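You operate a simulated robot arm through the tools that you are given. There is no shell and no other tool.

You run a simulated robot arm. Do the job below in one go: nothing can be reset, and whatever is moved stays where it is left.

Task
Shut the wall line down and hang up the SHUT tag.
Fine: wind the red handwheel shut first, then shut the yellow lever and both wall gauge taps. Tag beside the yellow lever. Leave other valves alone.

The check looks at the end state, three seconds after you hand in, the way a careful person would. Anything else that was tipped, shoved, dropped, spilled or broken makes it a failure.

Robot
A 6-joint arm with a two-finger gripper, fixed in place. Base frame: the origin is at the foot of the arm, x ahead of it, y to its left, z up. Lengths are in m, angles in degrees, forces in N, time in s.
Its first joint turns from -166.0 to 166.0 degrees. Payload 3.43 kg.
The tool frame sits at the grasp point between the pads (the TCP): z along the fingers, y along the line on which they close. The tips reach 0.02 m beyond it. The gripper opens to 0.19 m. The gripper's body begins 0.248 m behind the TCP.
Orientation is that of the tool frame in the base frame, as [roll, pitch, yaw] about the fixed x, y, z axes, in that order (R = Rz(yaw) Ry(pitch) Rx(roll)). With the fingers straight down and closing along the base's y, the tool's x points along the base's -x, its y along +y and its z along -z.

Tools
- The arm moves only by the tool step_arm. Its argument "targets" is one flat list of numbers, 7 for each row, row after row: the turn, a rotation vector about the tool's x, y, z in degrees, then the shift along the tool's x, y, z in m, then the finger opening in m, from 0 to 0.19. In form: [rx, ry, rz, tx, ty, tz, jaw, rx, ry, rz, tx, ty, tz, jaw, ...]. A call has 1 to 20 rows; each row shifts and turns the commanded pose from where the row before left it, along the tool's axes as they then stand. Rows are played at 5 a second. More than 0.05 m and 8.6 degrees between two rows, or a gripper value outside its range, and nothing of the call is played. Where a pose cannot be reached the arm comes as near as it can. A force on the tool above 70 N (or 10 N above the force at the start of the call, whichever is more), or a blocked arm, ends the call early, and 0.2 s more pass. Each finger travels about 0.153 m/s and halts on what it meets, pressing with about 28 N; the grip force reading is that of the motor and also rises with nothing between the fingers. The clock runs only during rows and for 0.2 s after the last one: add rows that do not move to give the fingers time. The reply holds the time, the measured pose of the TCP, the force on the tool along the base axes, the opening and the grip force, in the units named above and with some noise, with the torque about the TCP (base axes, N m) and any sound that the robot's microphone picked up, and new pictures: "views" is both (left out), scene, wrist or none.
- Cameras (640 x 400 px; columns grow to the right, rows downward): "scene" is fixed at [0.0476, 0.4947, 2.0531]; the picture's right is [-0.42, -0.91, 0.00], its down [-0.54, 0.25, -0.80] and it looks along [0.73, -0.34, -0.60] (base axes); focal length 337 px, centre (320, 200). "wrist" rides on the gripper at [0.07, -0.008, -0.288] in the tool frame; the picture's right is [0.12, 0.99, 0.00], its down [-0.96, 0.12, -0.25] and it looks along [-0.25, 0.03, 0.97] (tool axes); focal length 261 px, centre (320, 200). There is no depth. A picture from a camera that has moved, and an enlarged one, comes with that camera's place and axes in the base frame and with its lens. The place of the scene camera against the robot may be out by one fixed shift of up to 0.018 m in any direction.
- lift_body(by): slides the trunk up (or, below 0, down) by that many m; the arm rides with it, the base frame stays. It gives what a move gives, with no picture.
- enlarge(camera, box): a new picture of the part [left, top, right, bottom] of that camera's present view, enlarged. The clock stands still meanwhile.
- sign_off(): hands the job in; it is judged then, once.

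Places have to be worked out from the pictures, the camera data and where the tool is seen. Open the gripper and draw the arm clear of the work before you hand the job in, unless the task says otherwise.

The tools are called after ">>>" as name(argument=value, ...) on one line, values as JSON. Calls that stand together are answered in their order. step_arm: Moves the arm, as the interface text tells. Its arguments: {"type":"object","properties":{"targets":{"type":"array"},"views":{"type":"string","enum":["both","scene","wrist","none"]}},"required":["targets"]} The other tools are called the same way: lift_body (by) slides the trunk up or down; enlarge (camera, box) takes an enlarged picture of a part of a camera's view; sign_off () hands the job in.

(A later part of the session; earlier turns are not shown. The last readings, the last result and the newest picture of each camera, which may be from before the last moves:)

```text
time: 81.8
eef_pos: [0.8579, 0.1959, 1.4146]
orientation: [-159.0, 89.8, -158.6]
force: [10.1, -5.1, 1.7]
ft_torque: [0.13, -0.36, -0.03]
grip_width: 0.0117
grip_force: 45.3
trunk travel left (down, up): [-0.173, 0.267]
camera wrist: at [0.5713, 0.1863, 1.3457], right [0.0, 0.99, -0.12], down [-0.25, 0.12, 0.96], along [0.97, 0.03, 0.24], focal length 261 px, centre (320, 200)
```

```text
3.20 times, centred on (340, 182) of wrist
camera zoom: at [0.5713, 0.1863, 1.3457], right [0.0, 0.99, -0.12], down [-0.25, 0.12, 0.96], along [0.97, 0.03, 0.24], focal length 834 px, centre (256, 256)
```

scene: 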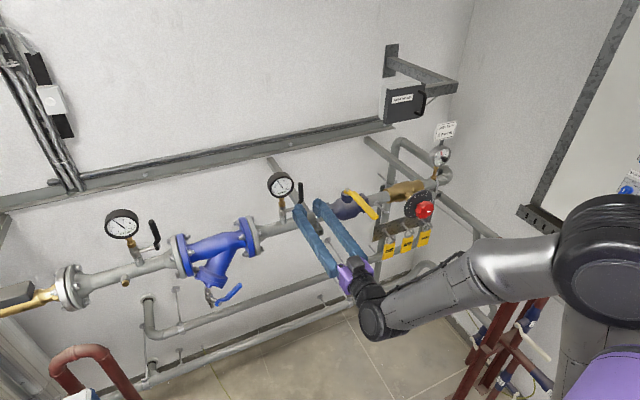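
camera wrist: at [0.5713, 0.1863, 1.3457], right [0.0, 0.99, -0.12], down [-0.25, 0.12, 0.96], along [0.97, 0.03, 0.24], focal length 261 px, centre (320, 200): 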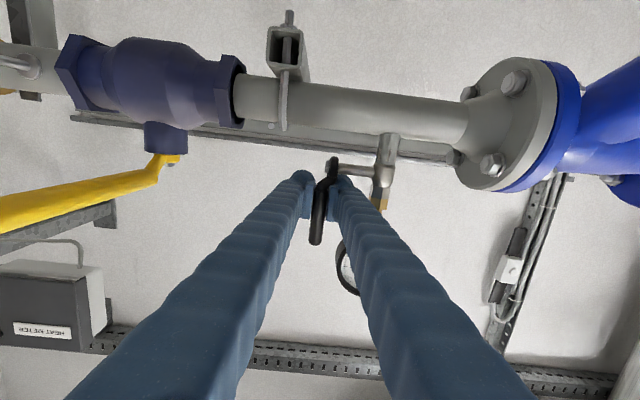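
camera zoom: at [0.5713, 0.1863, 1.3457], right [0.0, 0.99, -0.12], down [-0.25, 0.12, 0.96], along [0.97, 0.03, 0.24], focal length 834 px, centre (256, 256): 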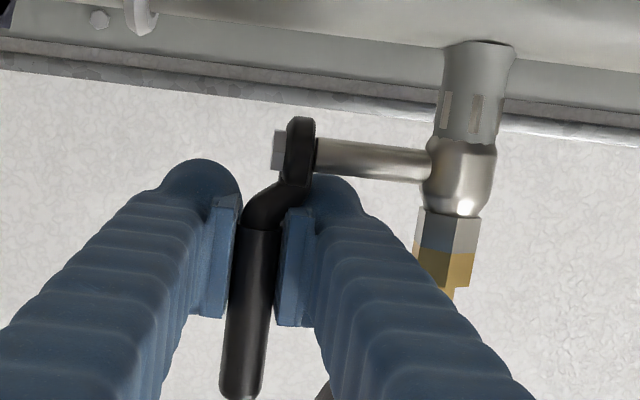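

It's gripped. I'll pull toward the room along a 38 mm arc, testing 30° first.

>>> step_arm(targets=[0, 0, 0, 0.0006, 0, -0.0066, 0.003, 0, 0, 0, 0.0017, 0, -0.0064, 0.003, 0, 0, 0, 0.0028, 0, -0.006, 0.003], views="both")

>>> enlarge(camera="wrist", box=[240, 120, 440, 245])

>>> enlarge(camera="scene", box=[240, 150, 340, 250])

```text
time: 82.6
eef_pos: [0.8388, 0.1951, 1.4102]
orientation: [-145.7, 89.8, -145.2]
force: [20.8, -2.1, 13.8]
ft_torque: [0.15, -0.82, 0.01]
grip_width: 0.0149
grip_force: 44.7
trunk travel left (down, up): [-0.173, 0.267]
camera wrist: at [0.5519, 0.186, 1.3409], right [-0.01, 0.99, -0.12], down [-0.25, 0.12, 0.96], along [0.97, 0.03, 0.24], focal length 261 px, centre (320, 200)
```

scene: 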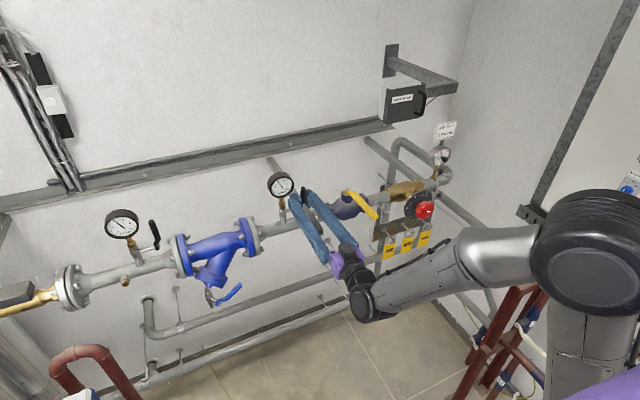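
wrist: 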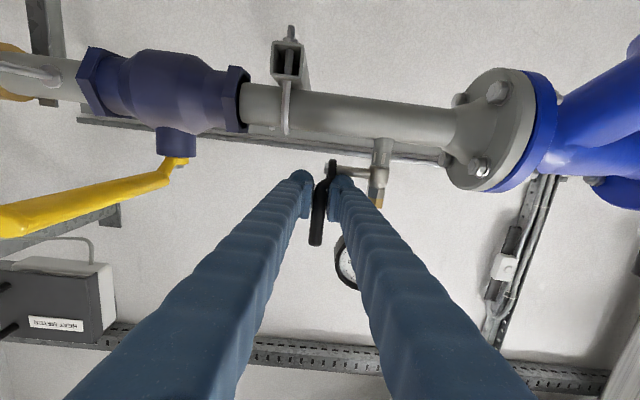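

```text
3.20 times, centred on (340, 182) of wrist
camera zoom: at [0.5519, 0.186, 1.3409], right [-0.01, 0.99, -0.12], down [-0.25, 0.12, 0.96], along [0.97, 0.03, 0.24], focal length 834 px, centre (256, 256)
```

zoom: 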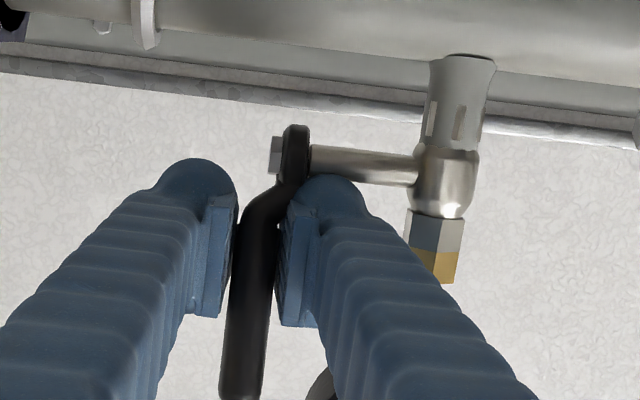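

```text
4.00 times, centred on (290, 200) of scene
camera zoom: at [0.0476, 0.4947, 2.0531], right [-0.42, -0.91, 0.0], down [-0.54, 0.25, -0.8], along [0.73, -0.34, -0.6], focal length 1350 px, centre (440, 200)
```

zoom: 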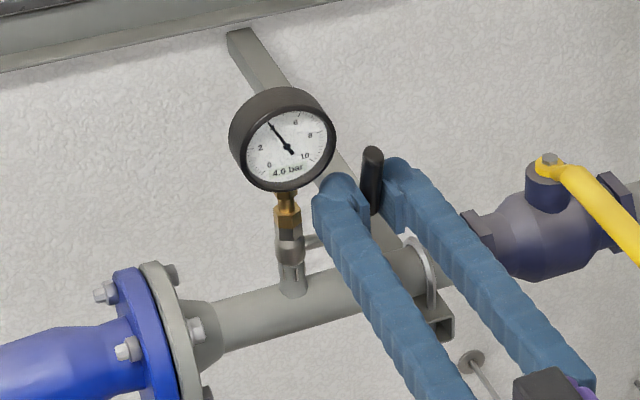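

The handle is tilting toward the room, so this direction works. I'll continue the arc to a commanded 60°.

>>> step_arm(targets=[0, 0, 0, 0.0038, 0, -0.0054, 0.003, 0, 0, 0, 0.0047, 0, -0.0047, 0.003, 0, 0, 0, 0.0054, 0, -0.0038, 0.003], views="wrist")

>>> enlarge(camera="wrist", box=[240, 120, 440, 245])

>>> enlarge(camera="scene", box=[240, 150, 340, 250])

```text
time: 83.4
eef_pos: [0.8241, 0.1958, 1.3985]
orientation: [-131.8, 89.9, -131.6]
force: [11.9, -3.2, 23.4]
ft_torque: [0.0, -0.83, -0.03]
grip_width: 0.0148
grip_force: 45.5
trunk travel left (down, up): [-0.173, 0.267]
camera wrist: at [0.5365, 0.186, 1.3277], right [0.0, 0.99, -0.12], down [-0.25, 0.12, 0.96], along [0.97, 0.03, 0.24], focal length 261 px, centre (320, 200)
```

wrist: 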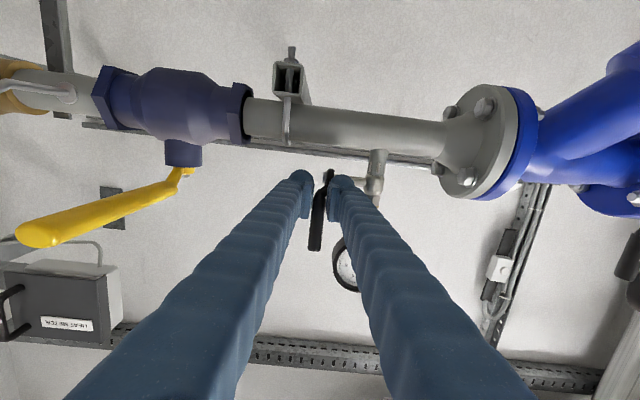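

```text
3.20 times, centred on (340, 182) of wrist
camera zoom: at [0.5365, 0.186, 1.3277], right [0.0, 0.99, -0.12], down [-0.25, 0.12, 0.96], along [0.97, 0.03, 0.24], focal length 834 px, centre (256, 256)
```

zoom: 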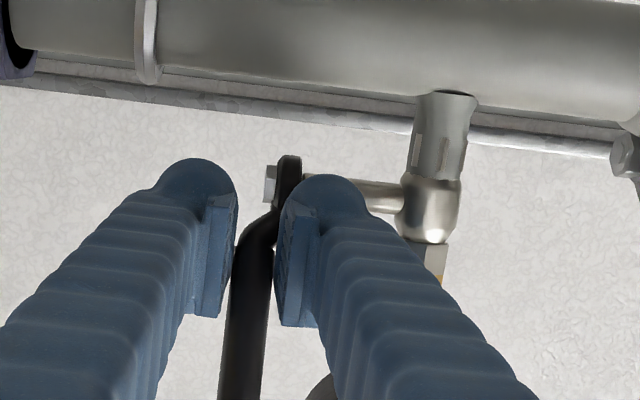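

```text
4.00 times, centred on (290, 200) of scene
camera zoom: at [0.0476, 0.4947, 2.0531], right [-0.42, -0.91, 0.0], down [-0.54, 0.25, -0.8], along [0.73, -0.34, -0.6], focal length 1350 px, centre (440, 200)
```

zoom: 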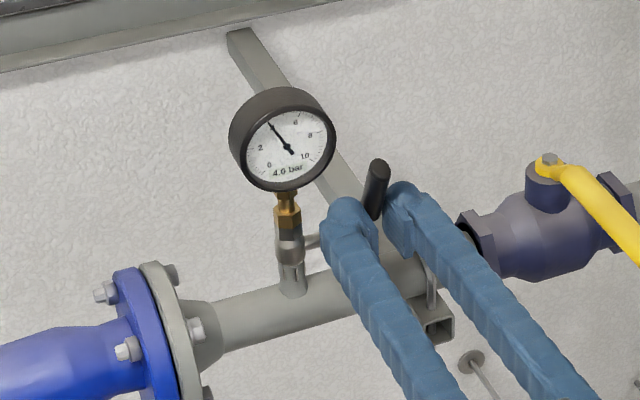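

The handle is now at about 25°, and the short lever arm is making the pads slip. I'll re-grip nearer its tip for more leverage, still below the gauge body.

>>> step_arm(targets=[0, 0, 0, 0, 0, 0, 0.018, 0, 0, 0, 0, 0, 0, 0.028, 0, 0, 0, -0.012, 0, 0.003, 0.028, 0, 0, 0, -0.012, 0, 0.003, 0.028, 0, 0, 0, -0.01, 0, 0.002, 0.028, 0, 0, 0, 0, 0, 0, 0.028], views="wrist")

>>> enlarge(camera="wrist", box=[240, 120, 440, 300])

>>> enlarge(camera="scene", box=[240, 150, 340, 250])

```text
time: 84.8
eef_pos: [0.8325, 0.1964, 1.4308]
orientation: [-143.9, 89.8, -143.5]
force: [0.1, -0.2, 0.0]
ft_torque: [0.0, 0.0, 0.01]
grip_width: 0.028
grip_force: 0.1
trunk travel left (down, up): [-0.173, 0.267]
camera wrist: at [0.5454, 0.1871, 1.3608], right [-0.01, 0.99, -0.12], down [-0.25, 0.12, 0.96], along [0.97, 0.03, 0.24], focal length 261 px, centre (320, 200)
```

wrist: 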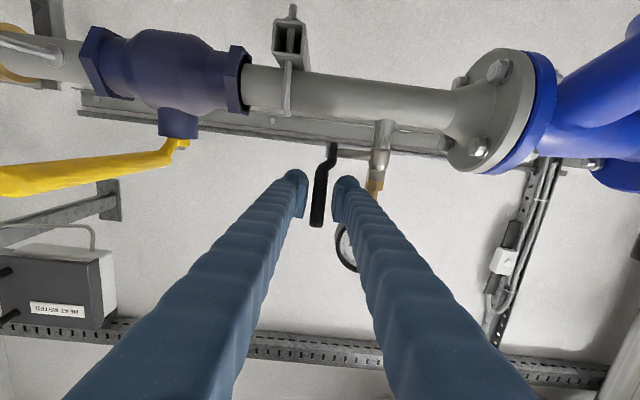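

```text
2.22 times, centred on (340, 210) of wrist
camera zoom: at [0.5454, 0.1871, 1.3608], right [-0.01, 0.99, -0.12], down [-0.25, 0.12, 0.96], along [0.97, 0.03, 0.24], focal length 579 px, centre (276, 178)
```

zoom: 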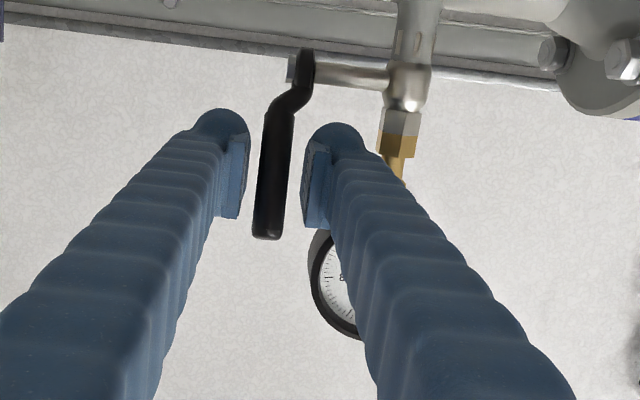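

```text
4.00 times, centred on (290, 200) of scene
camera zoom: at [0.0476, 0.4947, 2.0531], right [-0.42, -0.91, 0.0], down [-0.54, 0.25, -0.8], along [0.73, -0.34, -0.6], focal length 1350 px, centre (440, 200)
```

zoom: 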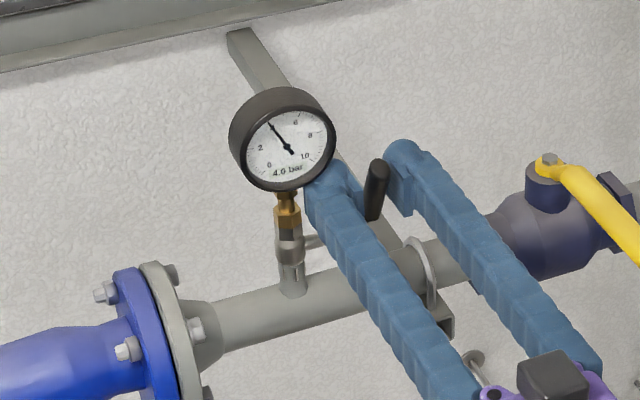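

I'm straddling the handle near its tip, at about 30°. I'll close and pull along the larger arc.

>>> step_arm(targets=[0, 0, 0, 0, 0, 0, 0.015, 0, 0, 0, 0, 0, 0, 0.003, 0, 0, 0, 0, 0, 0, 0.003, 0, 0, 0, 0.006, 0, -0.009, 0.003, 0, 0, 0, 0.0075, 0, -0.0085, 0.003, 0, 0, 0, 0.0085, 0, -0.0075, 0.003], views="wrist")

>>> enlarge(camera="wrist", box=[240, 120, 440, 300])

>>> enlarge(camera="scene", box=[240, 150, 340, 250])

```text
time: 86.2
eef_pos: [0.8074, 0.1956, 1.4093]
orientation: [-90.3, 89.9, -90.1]
force: [11.2, -2.4, 20.3]
ft_torque: [0.08, -1.1, -0.04]
grip_width: 0.0149
grip_force: 44.9
trunk travel left (down, up): [-0.173, 0.267]
camera wrist: at [0.5201, 0.1859, 1.3398], right [-0.01, 0.99, -0.12], down [-0.25, 0.12, 0.96], along [0.97, 0.03, 0.25], focal length 261 px, centre (320, 200)
```

wrist: 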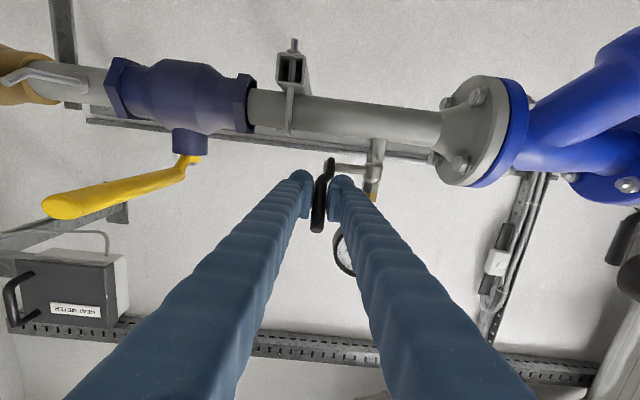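

```text
2.22 times, centred on (340, 210) of wrist
camera zoom: at [0.5201, 0.1859, 1.3398], right [-0.01, 0.99, -0.12], down [-0.25, 0.12, 0.96], along [0.97, 0.03, 0.25], focal length 579 px, centre (276, 178)
```

zoom: 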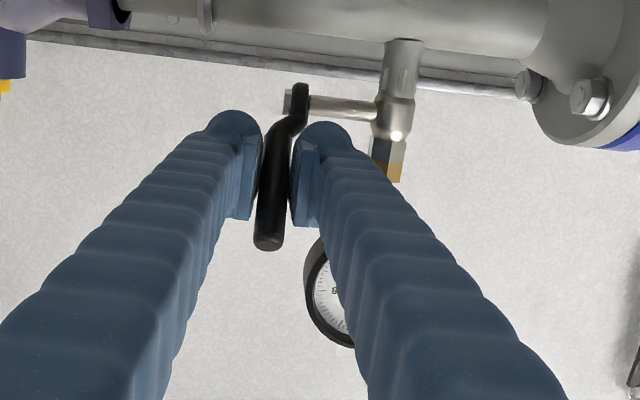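

```text
4.00 times, centred on (290, 200) of scene
camera zoom: at [0.0476, 0.4947, 2.0531], right [-0.42, -0.91, 0.0], down [-0.54, 0.25, -0.8], along [0.73, -0.34, -0.6], focal length 1350 px, centre (440, 200)
```

zoom: 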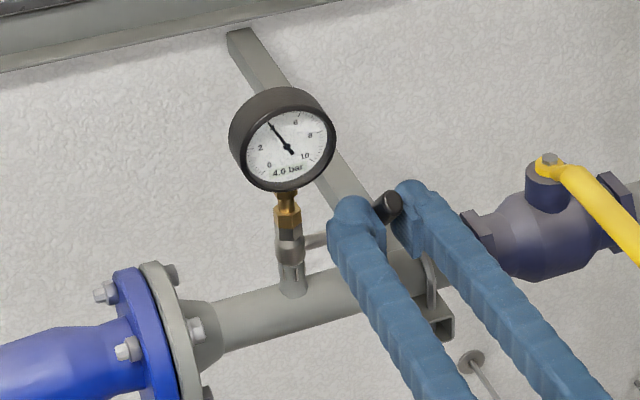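

It's past about 50° now. I'll continue down along the arc to horizontal.

>>> step_arm(targets=[0, 0, 0, 0.0055, 0, -0.003, 0.003, 0, 0, 0, 0.0056, 0, -0.0027, 0.003, 0, 0, 0, 0.0052, 0, -0.0014, 0.003, 0, 0, 0, 0.0052, 0, -0.0014, 0.003, 0, 0, 0, 0.0054, 0, -0.0005, 0.003, 0, 0, 0, 0.0054, 0, -0.0004, 0.003], views="wrist")

>>> enlarge(camera="wrist", box=[240, 120, 440, 300])

>>> enlarge(camera="scene", box=[240, 150, 340, 250])

```text
time: 87.6
eef_pos: [0.7973, 0.1966, 1.3688]
orientation: [-161.5, 89.3, -161.3]
force: [-1.5, -1.5, -1.0]
ft_torque: [0.01, -0.12, 0.08]
grip_width: 0.0
grip_force: 34.0
trunk travel left (down, up): [-0.173, 0.267]
camera wrist: at [0.5098, 0.1864, 1.3028], right [-0.01, 0.99, -0.12], down [-0.24, 0.12, 0.96], along [0.97, 0.04, 0.23], focal length 261 px, centre (320, 200)
```

wrist: 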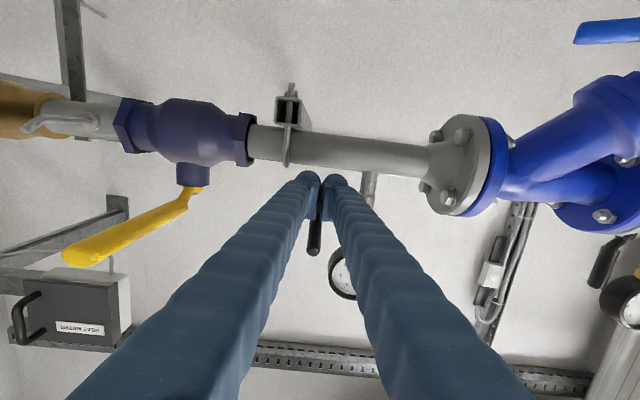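

```text
2.22 times, centred on (340, 210) of wrist
camera zoom: at [0.5098, 0.1864, 1.3028], right [-0.01, 0.99, -0.12], down [-0.24, 0.12, 0.96], along [0.97, 0.04, 0.23], focal length 579 px, centre (276, 178)
```

zoom: 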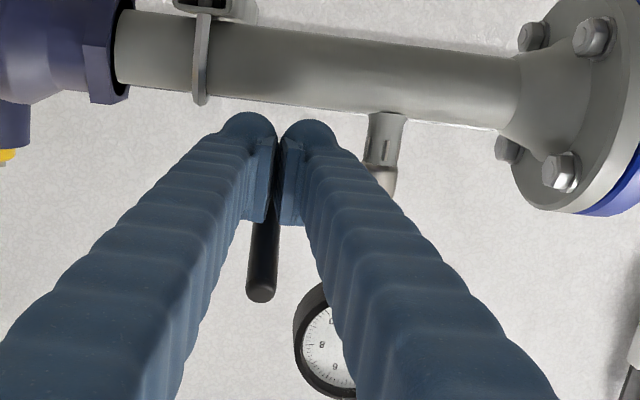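

```text
4.00 times, centred on (290, 200) of scene
camera zoom: at [0.0476, 0.4947, 2.0531], right [-0.42, -0.91, 0.0], down [-0.54, 0.25, -0.8], along [0.73, -0.34, -0.6], focal length 1350 px, centre (440, 200)
```

zoom: 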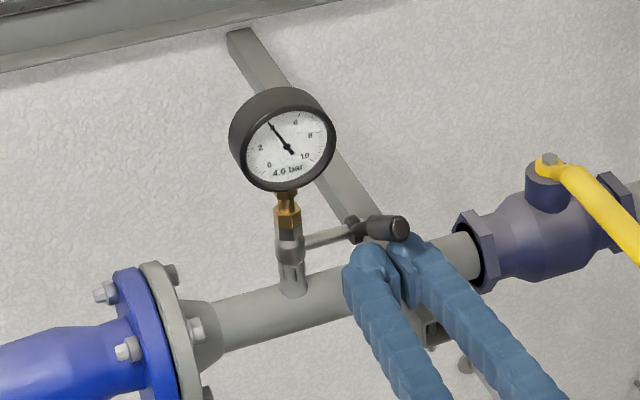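

It slipped at about 58°, but from here I can push the handle down from above with closed fingers. I'll sidestep, rise, return over it and check.

>>> step_arm(targets=[0, 0, 0, 0, -0.02, 0, 0, 0, 0, 0, 0, -0.022, 0, 0, 0, 0, 0, -0.03, 0, 0, 0, 0, 0, 0, -0.03, 0, 0, 0, 0, 0, 0, -0.032, 0, 0.003, 0, 0, 0, 0, 0, 0.02, 0, 0, 0, 0, 0, 0, 0.022, 0, 0, 0, 0, 0, 0, 0, 0, 0], views="wrist")

>>> enlarge(camera="scene", box=[240, 150, 340, 250])

```text
time: 89.4
eef_pos: [0.8013, 0.1969, 1.4678]
orientation: [-141.1, 89.8, -140.8]
force: [0.0, 0.0, -0.1]
ft_torque: [-0.02, 0.01, -0.04]
grip_width: 0.0
grip_force: 28.3
trunk travel left (down, up): [-0.173, 0.267]
camera wrist: at [0.5144, 0.1861, 1.3992], right [0.0, 0.99, -0.12], down [-0.25, 0.12, 0.96], along [0.97, 0.03, 0.24], focal length 261 px, centre (320, 200)
```

wrist: 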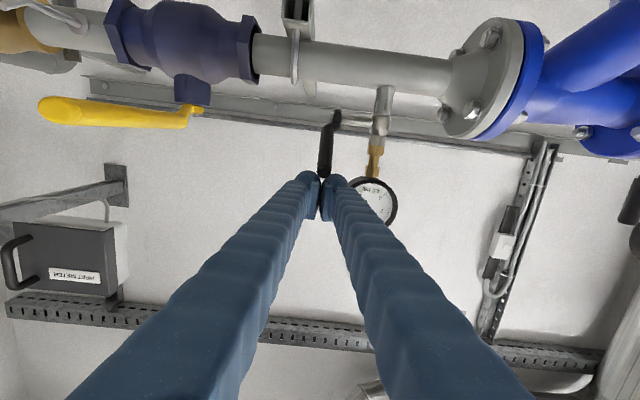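

```text
4.00 times, centred on (290, 200) of scene
camera zoom: at [0.0476, 0.4947, 2.0531], right [-0.42, -0.91, 0.0], down [-0.54, 0.25, -0.8], along [0.73, -0.34, -0.6], focal length 1350 px, centre (440, 200)
```

zoom: 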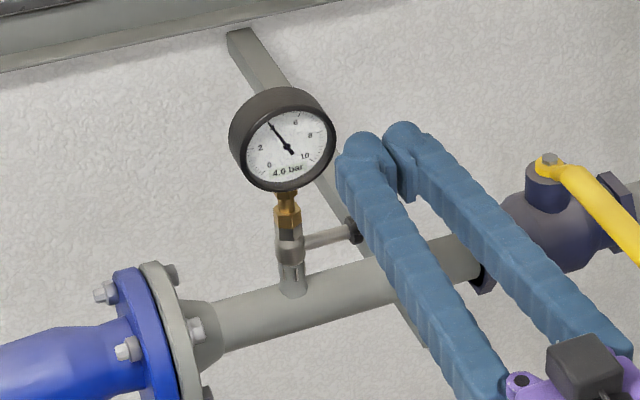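

I'm above the handle with the fingers clear of the gauge. I'll push down in small steps.

>>> step_arm(targets=[0, 0, 0, 0.01, 0, 0, 0, 0, 0, 0, 0.008, 0, 0, 0, 0, 0, 0, 0.008, 0, 0, 0, 0, 0, 0, 0.008, 0, 0, 0, 0, 0, 0, 0.008, 0, 0, 0, 0, 0, 0, 0.008, 0, 0, 0, 0, 0, 0, 0.006, 0, 0, 0], views="wrist")

>>> enlarge(camera="scene", box=[240, 150, 340, 250])

>>> enlarge(camera="wrist", box=[240, 120, 440, 300])

```text
time: 91.0
eef_pos: [0.8003, 0.1954, 1.4137]
orientation: [-118.6, 89.8, -118.2]
force: [-1.9, -0.6, 6.0]
ft_torque: [-0.07, -0.02, 0.02]
grip_width: 0.0
grip_force: 34.2
trunk travel left (down, up): [-0.173, 0.267]
camera wrist: at [0.5131, 0.1861, 1.3429], right [-0.01, 0.99, -0.12], down [-0.25, 0.12, 0.96], along [0.97, 0.03, 0.24], focal length 261 px, centre (320, 200)
```

wrist: 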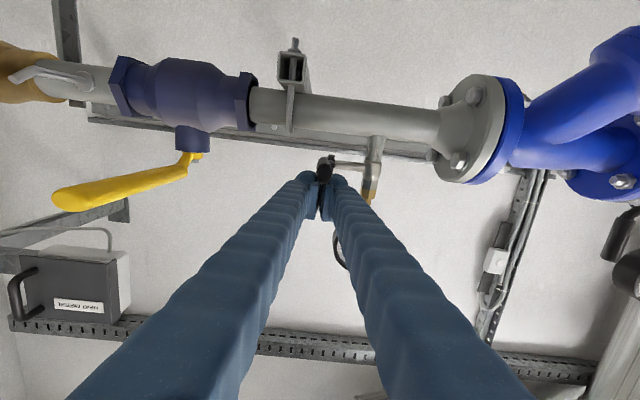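

```text
4.00 times, centred on (290, 200) of scene
camera zoom: at [0.0476, 0.4947, 2.0531], right [-0.42, -0.91, 0.0], down [-0.54, 0.25, -0.8], along [0.73, -0.34, -0.6], focal length 1350 px, centre (440, 200)
```

zoom: 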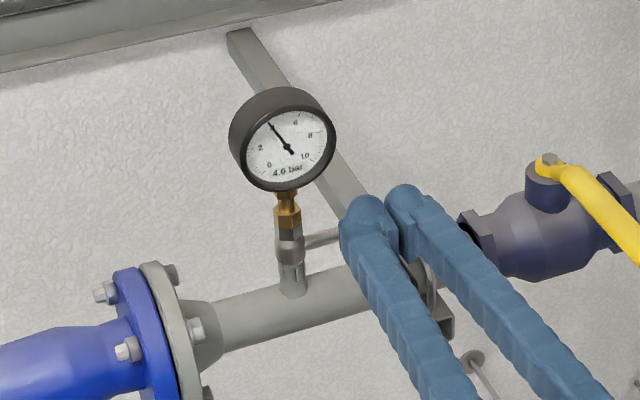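

```text
2.22 times, centred on (340, 210) of wrist
camera zoom: at [0.5131, 0.1861, 1.3429], right [-0.01, 0.99, -0.12], down [-0.25, 0.12, 0.96], along [0.97, 0.03, 0.24], focal length 579 px, centre (276, 178)
```

zoom: 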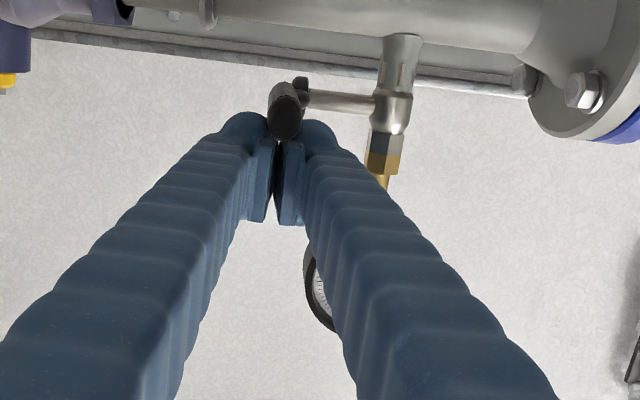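

The handle is nearly horizontal, with just 6 N. I'll push a bit further until the stop.

>>> step_arm(targets=[0, 0, 0, 0.004, 0, 0, 0, 0, 0, 0, 0.004, 0, 0, 0, 0, 0, 0, 0.004, 0, 0, 0, 0, 0, 0, 0.003, 0, 0, 0], views="wrist")

>>> enlarge(camera="wrist", box=[240, 120, 440, 300])

```text
time: 92.0
eef_pos: [0.7992, 0.1959, 1.4097]
orientation: [8.5, 88.9, 8.8]
force: [14.4, 0.4, 66.1]
ft_torque: [-0.05, -0.92, 0.49]
grip_width: 0.0057
grip_force: 34.1
trunk travel left (down, up): [-0.173, 0.267]
camera wrist: at [0.5138, 0.1869, 1.3348], right [0.0, 0.99, -0.12], down [-0.27, 0.11, 0.96], along [0.96, 0.03, 0.26], focal length 261 px, centre (320, 200)
```

wrist: 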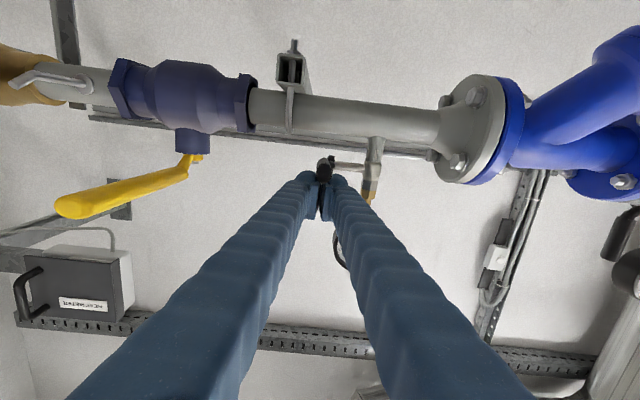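

```text
2.22 times, centred on (340, 210) of wrist
camera zoom: at [0.5138, 0.1869, 1.3348], right [0.0, 0.99, -0.12], down [-0.27, 0.11, 0.96], along [0.96, 0.03, 0.26], focal length 579 px, centre (276, 178)
```

zoom: 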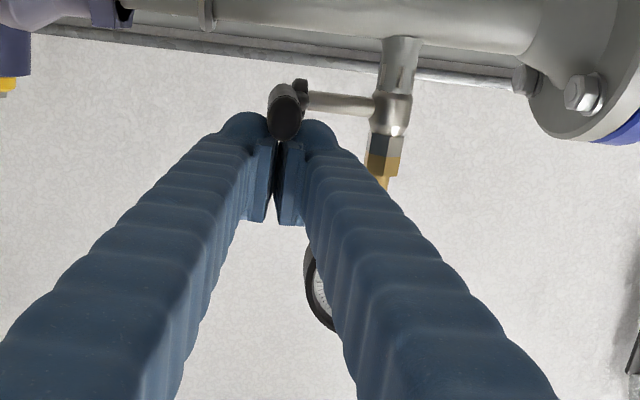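

66 N now, so tap 1 is against its shut stop. I'll lift off, back away and confirm.

>>> step_arm(targets=[0, 0, 0, -0.015, 0, 0, 0, 0, 0, 0, -0.02, 0, 0, 0, 0, 0, 0, -0.02, 0, -0.005, 0, 0, 0, 0, 0, -0.02, -0.005, 0, 0, 0, 0, 0, -0.02, -0.005, 0], views="both")

>>> enlarge(camera="scene", box=[240, 150, 340, 250])

>>> enlarge(camera="wrist", box=[280, 80, 440, 240])

```text
time: 93.2
eef_pos: [0.7843, 0.156, 1.4521]
orientation: [-162.9, 89.8, -162.6]
force: [0.2, 0.0, 0.5]
ft_torque: [0.01, 0.03, 0.01]
grip_width: 0.0
grip_force: 34.3
trunk travel left (down, up): [-0.173, 0.267]
camera wrist: at [0.4981, 0.1459, 1.3824], right [-0.01, 0.99, -0.12], down [-0.25, 0.12, 0.96], along [0.97, 0.03, 0.24], focal length 261 px, centre (320, 200)
```

scene: 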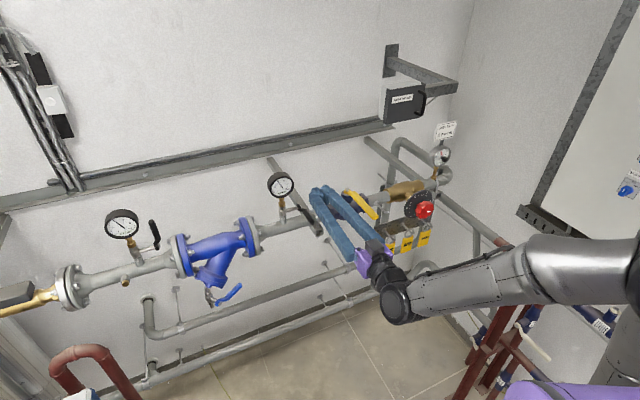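
wrist: 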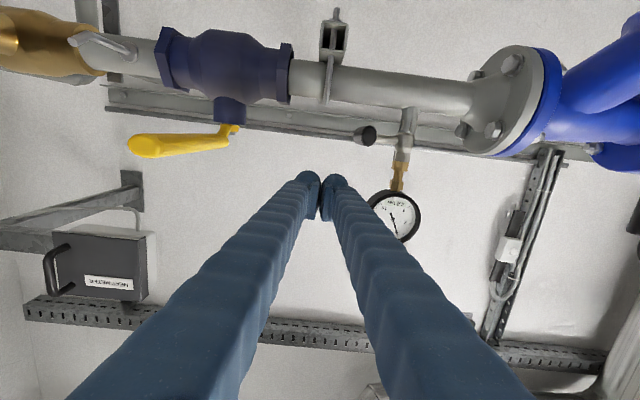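

```text
4.00 times, centred on (290, 200) of scene
camera zoom: at [0.0476, 0.4947, 2.0531], right [-0.42, -0.91, 0.0], down [-0.54, 0.25, -0.8], along [0.73, -0.34, -0.6], focal length 1350 px, centre (440, 200)
```

zoom: 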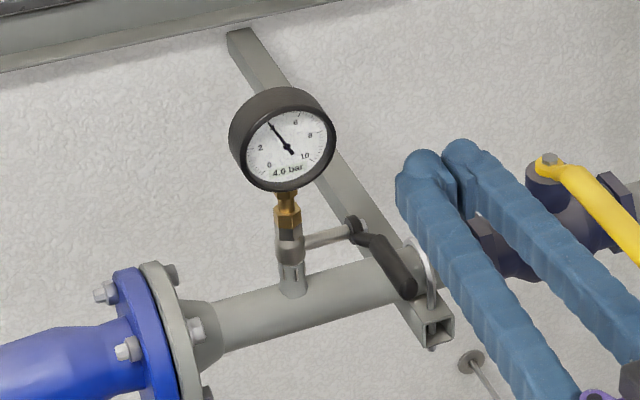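

```text
2.50 times, centred on (360, 160) of wrist
camera zoom: at [0.4981, 0.1459, 1.3824], right [-0.01, 0.99, -0.12], down [-0.25, 0.12, 0.96], along [0.97, 0.03, 0.24], focal length 652 px, centre (220, 300)
```

zoom: 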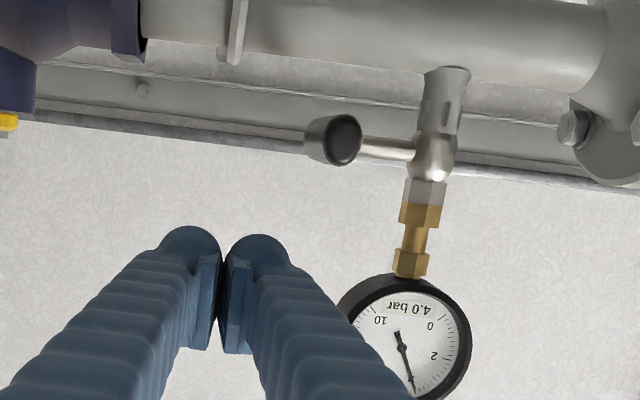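

Tap 1 is horizontal and shut. Tap 2's pivot is near (0.86, 0.634, 1.375) with its handle up at y about 0.624–0.63. I'll retreat and travel +y in front of the line.

>>> step_arm(targets=[0, 0, 0, 0, 0.03, -0.02, 0, 0, 0, 0, 0, 0.04, -0.02, 0.01, 0, 0, 0, 0, 0.04, -0.02, 0.02, 0, 0, 0, 0, 0.045, 0, 0.03, 0, 0, 0, 0, 0.045, 0, 0.03, 0, 0, 0, 0, 0.045, 0, 0.03, 0, 0, 0, 0, 0.045, 0, 0.03, 0, 0, 0, 0, 0.045, 0, 0.03, 0, 0, 0, 0, 0.045, 0, 0.03, 0, 0, 0, 0, 0.045, 0, 0.03, 0, 0, 0, 0, 0.035, 0, 0.03], views="both")

>>> enlarge(camera="wrist", box=[240, 100, 440, 280])

```text
time: 95.6
eef_pos: [0.7251, 0.6164, 1.4508]
orientation: [-142.8, 89.7, -142.5]
force: [-0.2, 0.9, -0.7]
ft_torque: [0.03, 0.03, -0.03]
grip_width: 0.0299
grip_force: 0.1
trunk travel left (down, up): [-0.173, 0.267]
camera wrist: at [0.4377, 0.6065, 1.3813], right [0.0, 0.99, -0.12], down [-0.25, 0.12, 0.96], along [0.97, 0.03, 0.24], focal length 261 px, centre (320, 200)
```

scene: 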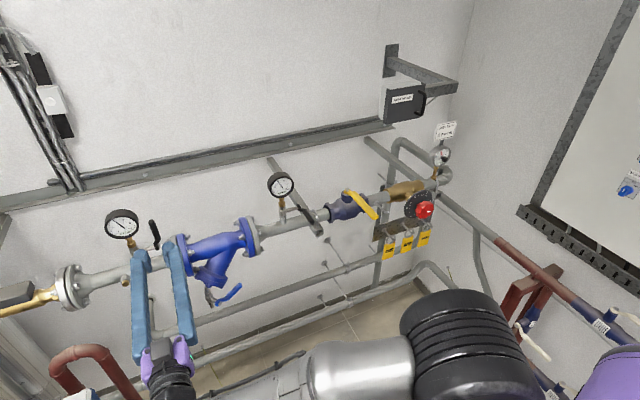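
wrist: 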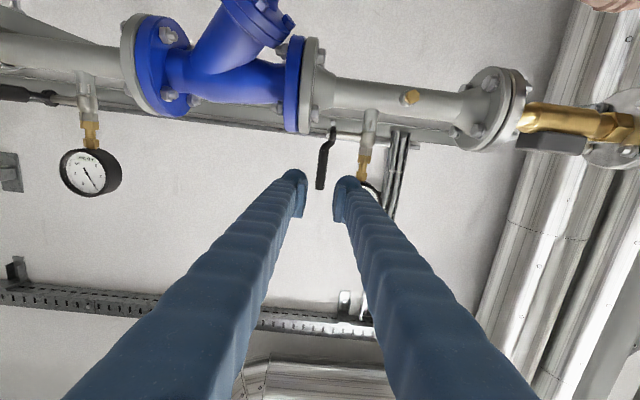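

```text
2.22 times, centred on (340, 190) of wrist
camera zoom: at [0.4377, 0.6065, 1.3813], right [0.0, 0.99, -0.12], down [-0.25, 0.12, 0.96], along [0.97, 0.03, 0.24], focal length 579 px, centre (276, 222)
```

zoom: 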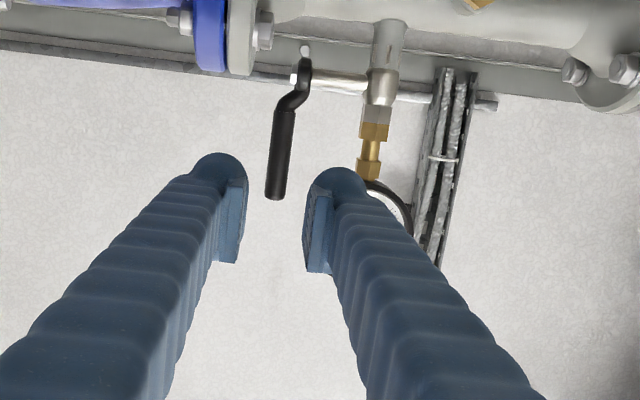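

The tap-2 handle is at y about 0.616, z 1.40–1.466, pivot (0.86, 0.624, 1.376). Same plan: lower to z 1.415, advance to x 0.84 and check before closing.

>>> step_arm(targets=[0, 0, 0, 0.018, 0, 0.02, 0.03, 0, 0, 0, 0.018, 0, 0.02, 0.03, 0, 0, 0, 0, 0, 0.025, 0.03, 0, 0, 0, 0, 0, 0.02, 0.03, 0, 0, 0, 0, 0, 0.015, 0.03, 0, 0, 0, 0, 0, 0, 0.03], views="wrist")

>>> enlarge(camera="wrist", box=[240, 100, 440, 280])

>>> enlarge(camera="scene", box=[90, 190, 210, 290])

```text
time: 97.0
eef_pos: [0.8241, 0.6161, 1.4143]
orientation: [-147.3, 89.7, -147.0]
force: [0.9, -0.2, 0.6]
ft_torque: [-0.04, -0.01, 0.01]
grip_width: 0.0301
grip_force: 0.1
trunk travel left (down, up): [-0.173, 0.267]
camera wrist: at [0.5369, 0.6058, 1.3462], right [-0.01, 0.99, -0.12], down [-0.25, 0.12, 0.96], along [0.97, 0.03, 0.24], focal length 261 px, centre (320, 200)
```

wrist: 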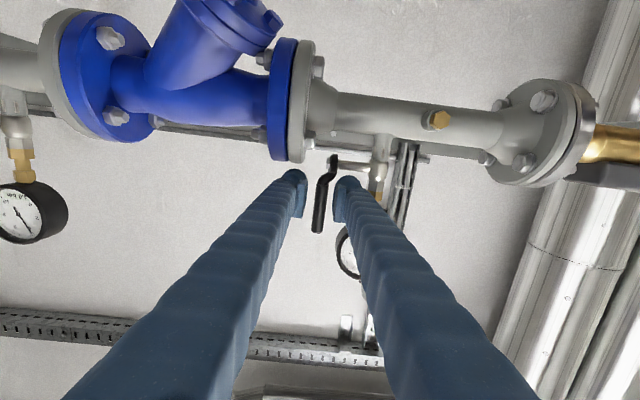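

```text
2.22 times, centred on (340, 190) of wrist
camera zoom: at [0.5369, 0.6058, 1.3462], right [-0.01, 0.99, -0.12], down [-0.25, 0.12, 0.96], along [0.97, 0.03, 0.24], focal length 579 px, centre (276, 222)
```

zoom: 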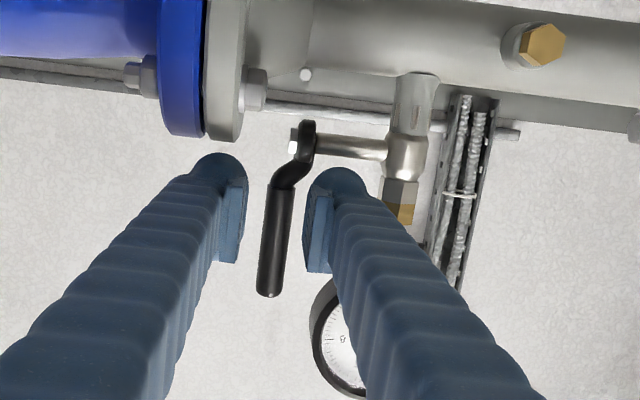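

```text
4.00 times, centred on (150, 240) of scene
camera zoom: at [0.0476, 0.4947, 2.0531], right [-0.42, -0.91, 0.0], down [-0.54, 0.25, -0.8], along [0.73, -0.34, -0.6], focal length 1350 px, centre (1000, 40)
```

zoom: 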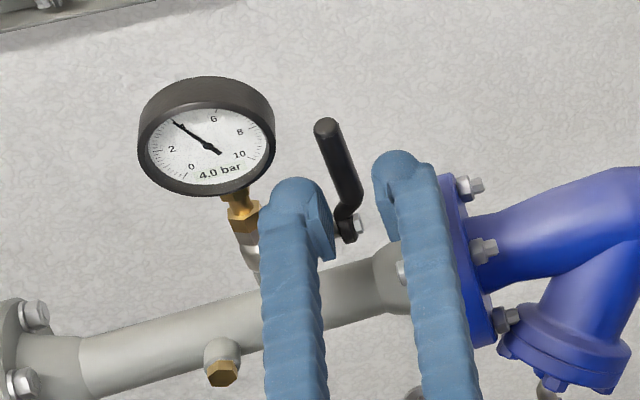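

It's well centred. I'll advance, close, and pull the first 35° of arc.

>>> step_arm(targets=[0, 0, 0, -0.003, 0, 0.012, 0.03, 0, 0, 0, -0.003, 0, 0.012, 0.03, 0, 0, 0, 0, 0, 0.009, 0.03, 0, 0, 0, 0, 0, 0, 0.015, 0, 0, 0, 0, 0, 0, 0.003, 0, 0, 0, 0, 0, 0, 0.003, 0, 0, 0, 0.0006, 0, -0.0072, 0.003, 0, 0, 0, 0.0019, 0, -0.007, 0.003, 0, 0, 0, 0.0031, 0, -0.0066, 0.003, 0, 0, 0, 0.0042, 0, -0.006, 0.003, 0, 0, 0, 0.0051, 0, -0.0052, 0.003], views="wrist")

>>> enlarge(camera="wrist", box=[240, 100, 440, 280])

>>> enlarge(camera="scene", box=[90, 190, 210, 290])

```text
time: 99.4
eef_pos: [0.8243, 0.6175, 1.4075]
orientation: [-118.7, 89.8, -118.4]
force: [14.6, 18.0, 19.5]
ft_torque: [0.04, -0.92, 0.1]
grip_width: 0.0148
grip_force: 44.5
trunk travel left (down, up): [-0.173, 0.267]
camera wrist: at [0.5376, 0.6076, 1.3373], right [-0.01, 0.99, -0.12], down [-0.25, 0.12, 0.96], along [0.97, 0.04, 0.24], focal length 261 px, centre (320, 200)
```

wrist: 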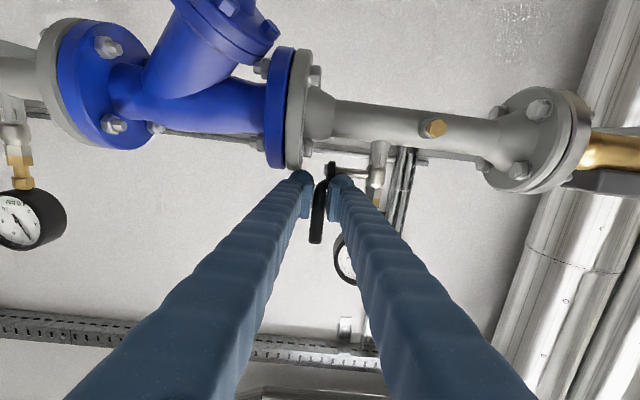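

```text
2.22 times, centred on (340, 190) of wrist
camera zoom: at [0.5376, 0.6076, 1.3373], right [-0.01, 0.99, -0.12], down [-0.25, 0.12, 0.96], along [0.97, 0.04, 0.24], focal length 579 px, centre (276, 222)
```

zoom: 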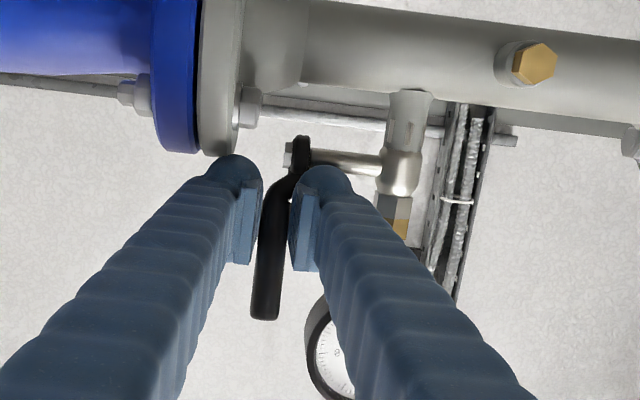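

```text
4.00 times, centred on (150, 240) of scene
camera zoom: at [0.0476, 0.4947, 2.0531], right [-0.42, -0.91, 0.0], down [-0.54, 0.25, -0.8], along [0.73, -0.34, -0.6], focal length 1350 px, centre (1000, 40)
```

zoom: 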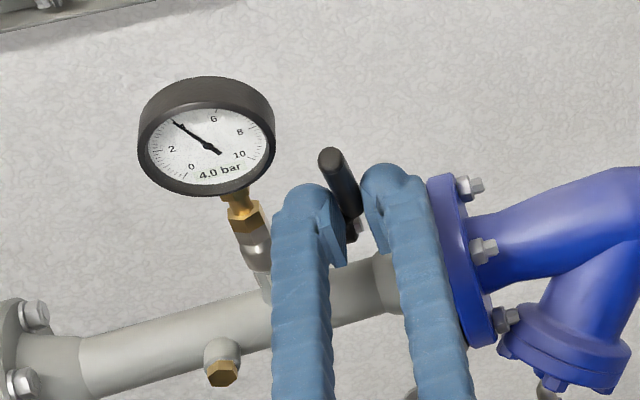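

The handle is at about 30° and there's some side force near the flange. I'll release, move up toward the handle's tip and re-grip there.

>>> step_arm(targets=[0, 0, 0, 0, 0, 0, 0.018, 0, 0, 0, 0, 0, 0, 0.028, 0, 0, 0, -0.01, 0, 0, 0.028, 0, 0, 0, -0.01, 0, 0, 0.028, 0, 0, 0, -0.01, 0, 0, 0.028, 0, 0, 0, 0, 0, 0, 0.028], views="wrist")

>>> enlarge(camera="wrist", box=[240, 100, 440, 280])

>>> enlarge(camera="scene", box=[90, 190, 210, 290])

```text
time: 100.8
eef_pos: [0.8254, 0.617, 1.4346]
orientation: [-146.7, 89.6, -146.3]
force: [-3.8, -2.6, -10.0]
ft_torque: [-0.45, -0.01, 0.2]
grip_width: 0.0268
grip_force: 0.0
trunk travel left (down, up): [-0.173, 0.267]
camera wrist: at [0.538, 0.6072, 1.3652], right [-0.01, 0.99, -0.12], down [-0.24, 0.12, 0.96], along [0.97, 0.04, 0.24], focal length 261 px, centre (320, 200)
```

wrist: 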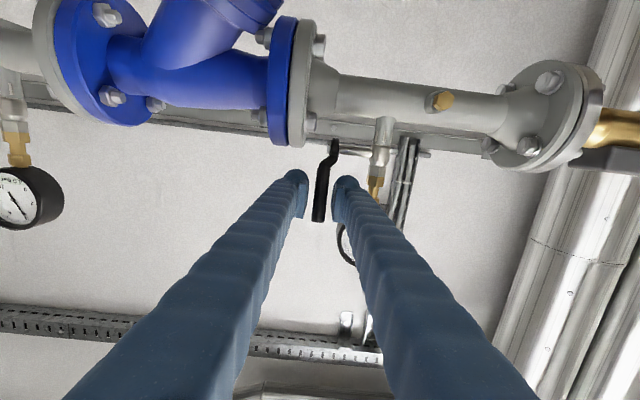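

```text
2.22 times, centred on (340, 190) of wrist
camera zoom: at [0.538, 0.6072, 1.3652], right [-0.01, 0.99, -0.12], down [-0.24, 0.12, 0.96], along [0.97, 0.04, 0.24], focal length 579 px, centre (276, 222)
```

zoom: 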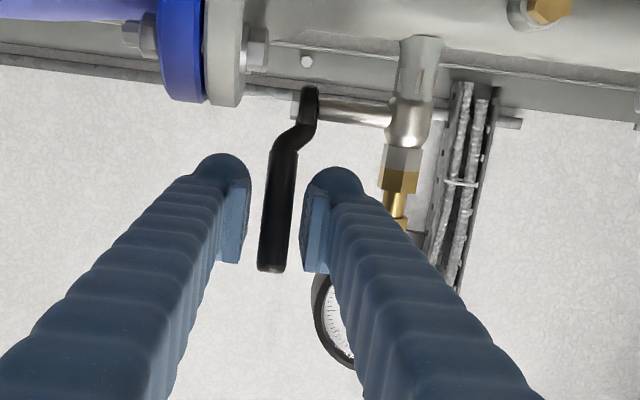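

```text
4.00 times, centred on (150, 240) of scene
camera zoom: at [0.0476, 0.4947, 2.0531], right [-0.42, -0.91, 0.0], down [-0.54, 0.25, -0.8], along [0.73, -0.34, -0.6], focal length 1350 px, centre (1000, 40)
```

zoom: 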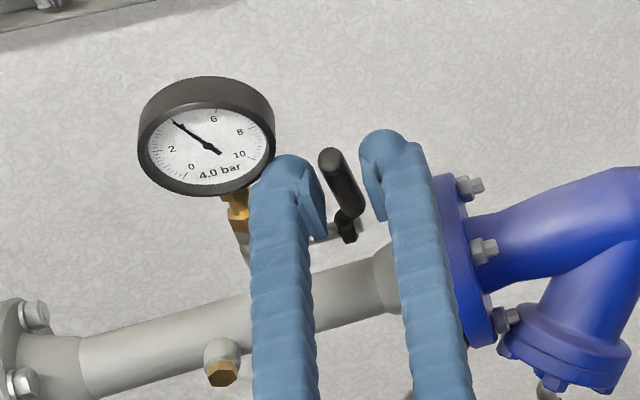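

The right finger is lightly touching the gauge's underside, so I'll drop 4 mm, close and pull the next stretch of arc.

>>> step_arm(targets=[0, 0, 0, 0.004, 0, 0, 0.018, 0, 0, 0, 0, 0, 0, 0.005, 0, 0, 0, 0, 0, 0, 0.003, 0, 0, 0, 0.005, 0, -0.009, 0.003, 0, 0, 0, 0.007, 0, -0.0085, 0.003, 0, 0, 0, 0.0085, 0, -0.0075, 0.003, 0, 0, 0, 0.006, 0, -0.003, 0.003], views="wrist")

>>> enlarge(camera="wrist", box=[240, 100, 440, 280])

>>> enlarge(camera="scene", box=[90, 190, 210, 290])

```text
time: 102.4
eef_pos: [0.7952, 0.6177, 1.4075]
orientation: [-110.1, 90.0, -109.8]
force: [4.6, 17.4, 18.7]
ft_torque: [-0.14, -1.13, 0.1]
grip_width: 0.015
grip_force: 45.4
trunk travel left (down, up): [-0.173, 0.267]
camera wrist: at [0.5086, 0.6074, 1.3367], right [-0.01, 0.99, -0.12], down [-0.25, 0.12, 0.96], along [0.97, 0.04, 0.24], focal length 261 px, centre (320, 200)
```

wrist: 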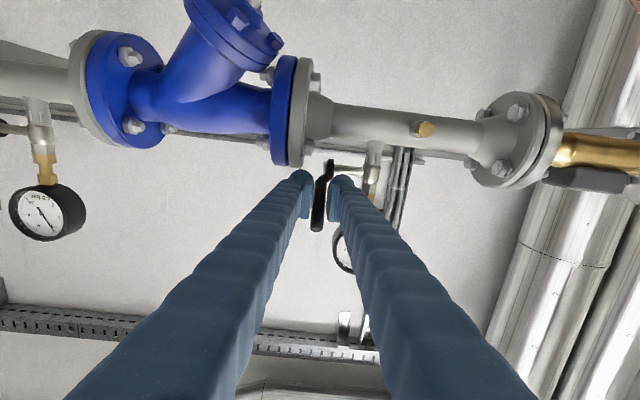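

```text
2.22 times, centred on (340, 190) of wrist
camera zoom: at [0.5086, 0.6074, 1.3367], right [-0.01, 0.99, -0.12], down [-0.25, 0.12, 0.96], along [0.97, 0.04, 0.24], focal length 579 px, centre (276, 222)
```

zoom: 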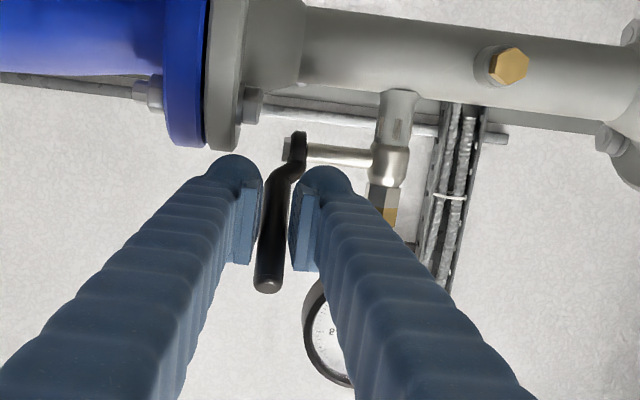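

```text
4.00 times, centred on (150, 240) of scene
camera zoom: at [0.0476, 0.4947, 2.0531], right [-0.42, -0.91, 0.0], down [-0.54, 0.25, -0.8], along [0.73, -0.34, -0.6], focal length 1350 px, centre (1000, 40)
```

zoom: 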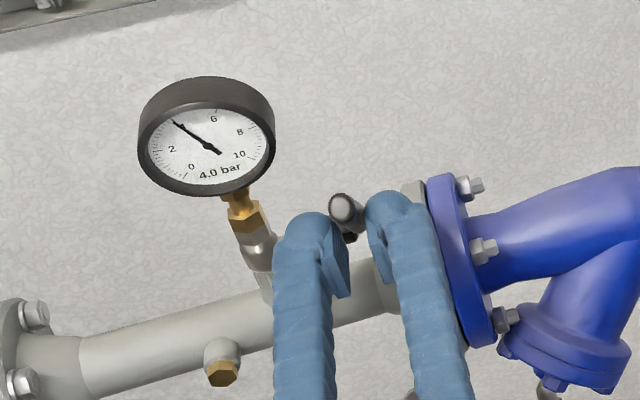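

The handle is at about 60°. I'll open, rise straight above it, close, then push down.

>>> step_arm(targets=[0, 0, 0, 0, 0, 0, 0.02, 0, 0, 0, 0, 0, 0, 0.03, 0, 0, 0, -0.015, 0, 0, 0.03, 0, 0, 0, -0.02, 0, 0, 0.03, 0, 0, 0, -0.022, 0, 0, 0.03, 0, 0, 0, 0, 0, 0, 0.01, 0, 0, 0, 0, 0.001, 0, 0, 0, 0, 0, 0, 0, 0, 0], views="both")

>>> enlarge(camera="wrist", box=[240, 100, 440, 280])

>>> enlarge(camera="scene", box=[90, 190, 210, 290])

```text
time: 104.2
eef_pos: [0.7976, 0.6184, 1.4627]
orientation: [-135.0, 89.8, -134.7]
force: [-2.5, 2.9, 1.6]
ft_torque: [0.0, 0.1, 0.06]
grip_width: 0.0118
grip_force: 45.1
trunk travel left (down, up): [-0.173, 0.267]
camera wrist: at [0.5096, 0.6079, 1.3935], right [-0.01, 0.99, -0.12], down [-0.25, 0.12, 0.96], along [0.97, 0.03, 0.24], focal length 261 px, centre (320, 200)
```

scene: 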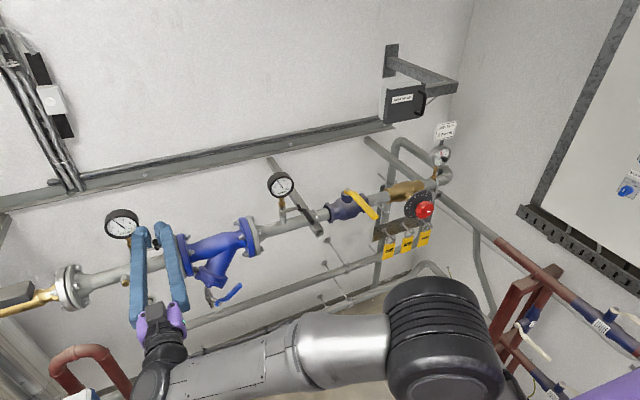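
wrist: 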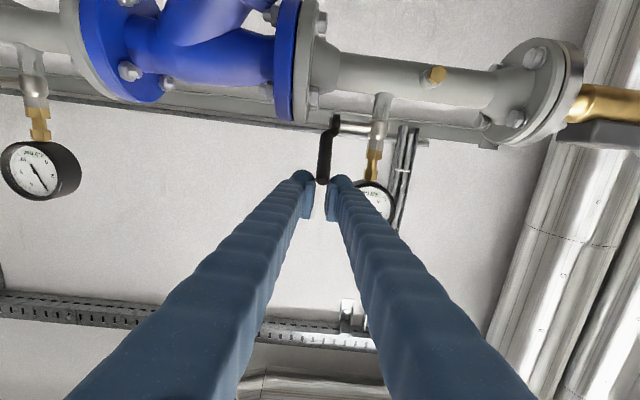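

```text
2.22 times, centred on (340, 190) of wrist
camera zoom: at [0.5096, 0.6079, 1.3935], right [-0.01, 0.99, -0.12], down [-0.25, 0.12, 0.96], along [0.97, 0.03, 0.24], focal length 579 px, centre (276, 222)
```

zoom: 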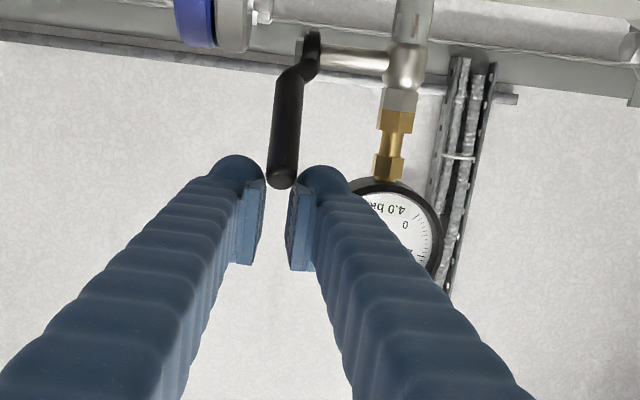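

```text
4.00 times, centred on (150, 240) of scene
camera zoom: at [0.0476, 0.4947, 2.0531], right [-0.42, -0.91, 0.0], down [-0.54, 0.25, -0.8], along [0.73, -0.34, -0.6], focal length 1350 px, centre (1000, 40)
```

zoom: 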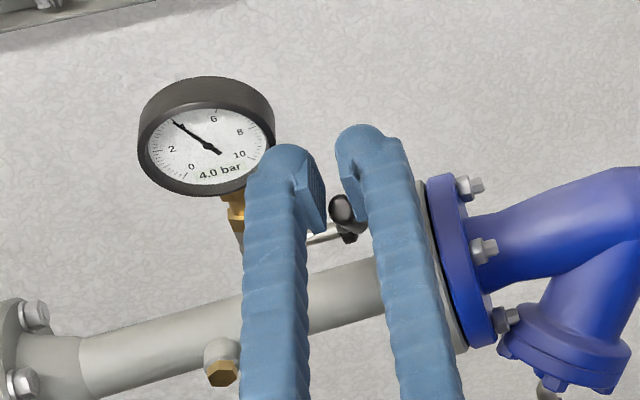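

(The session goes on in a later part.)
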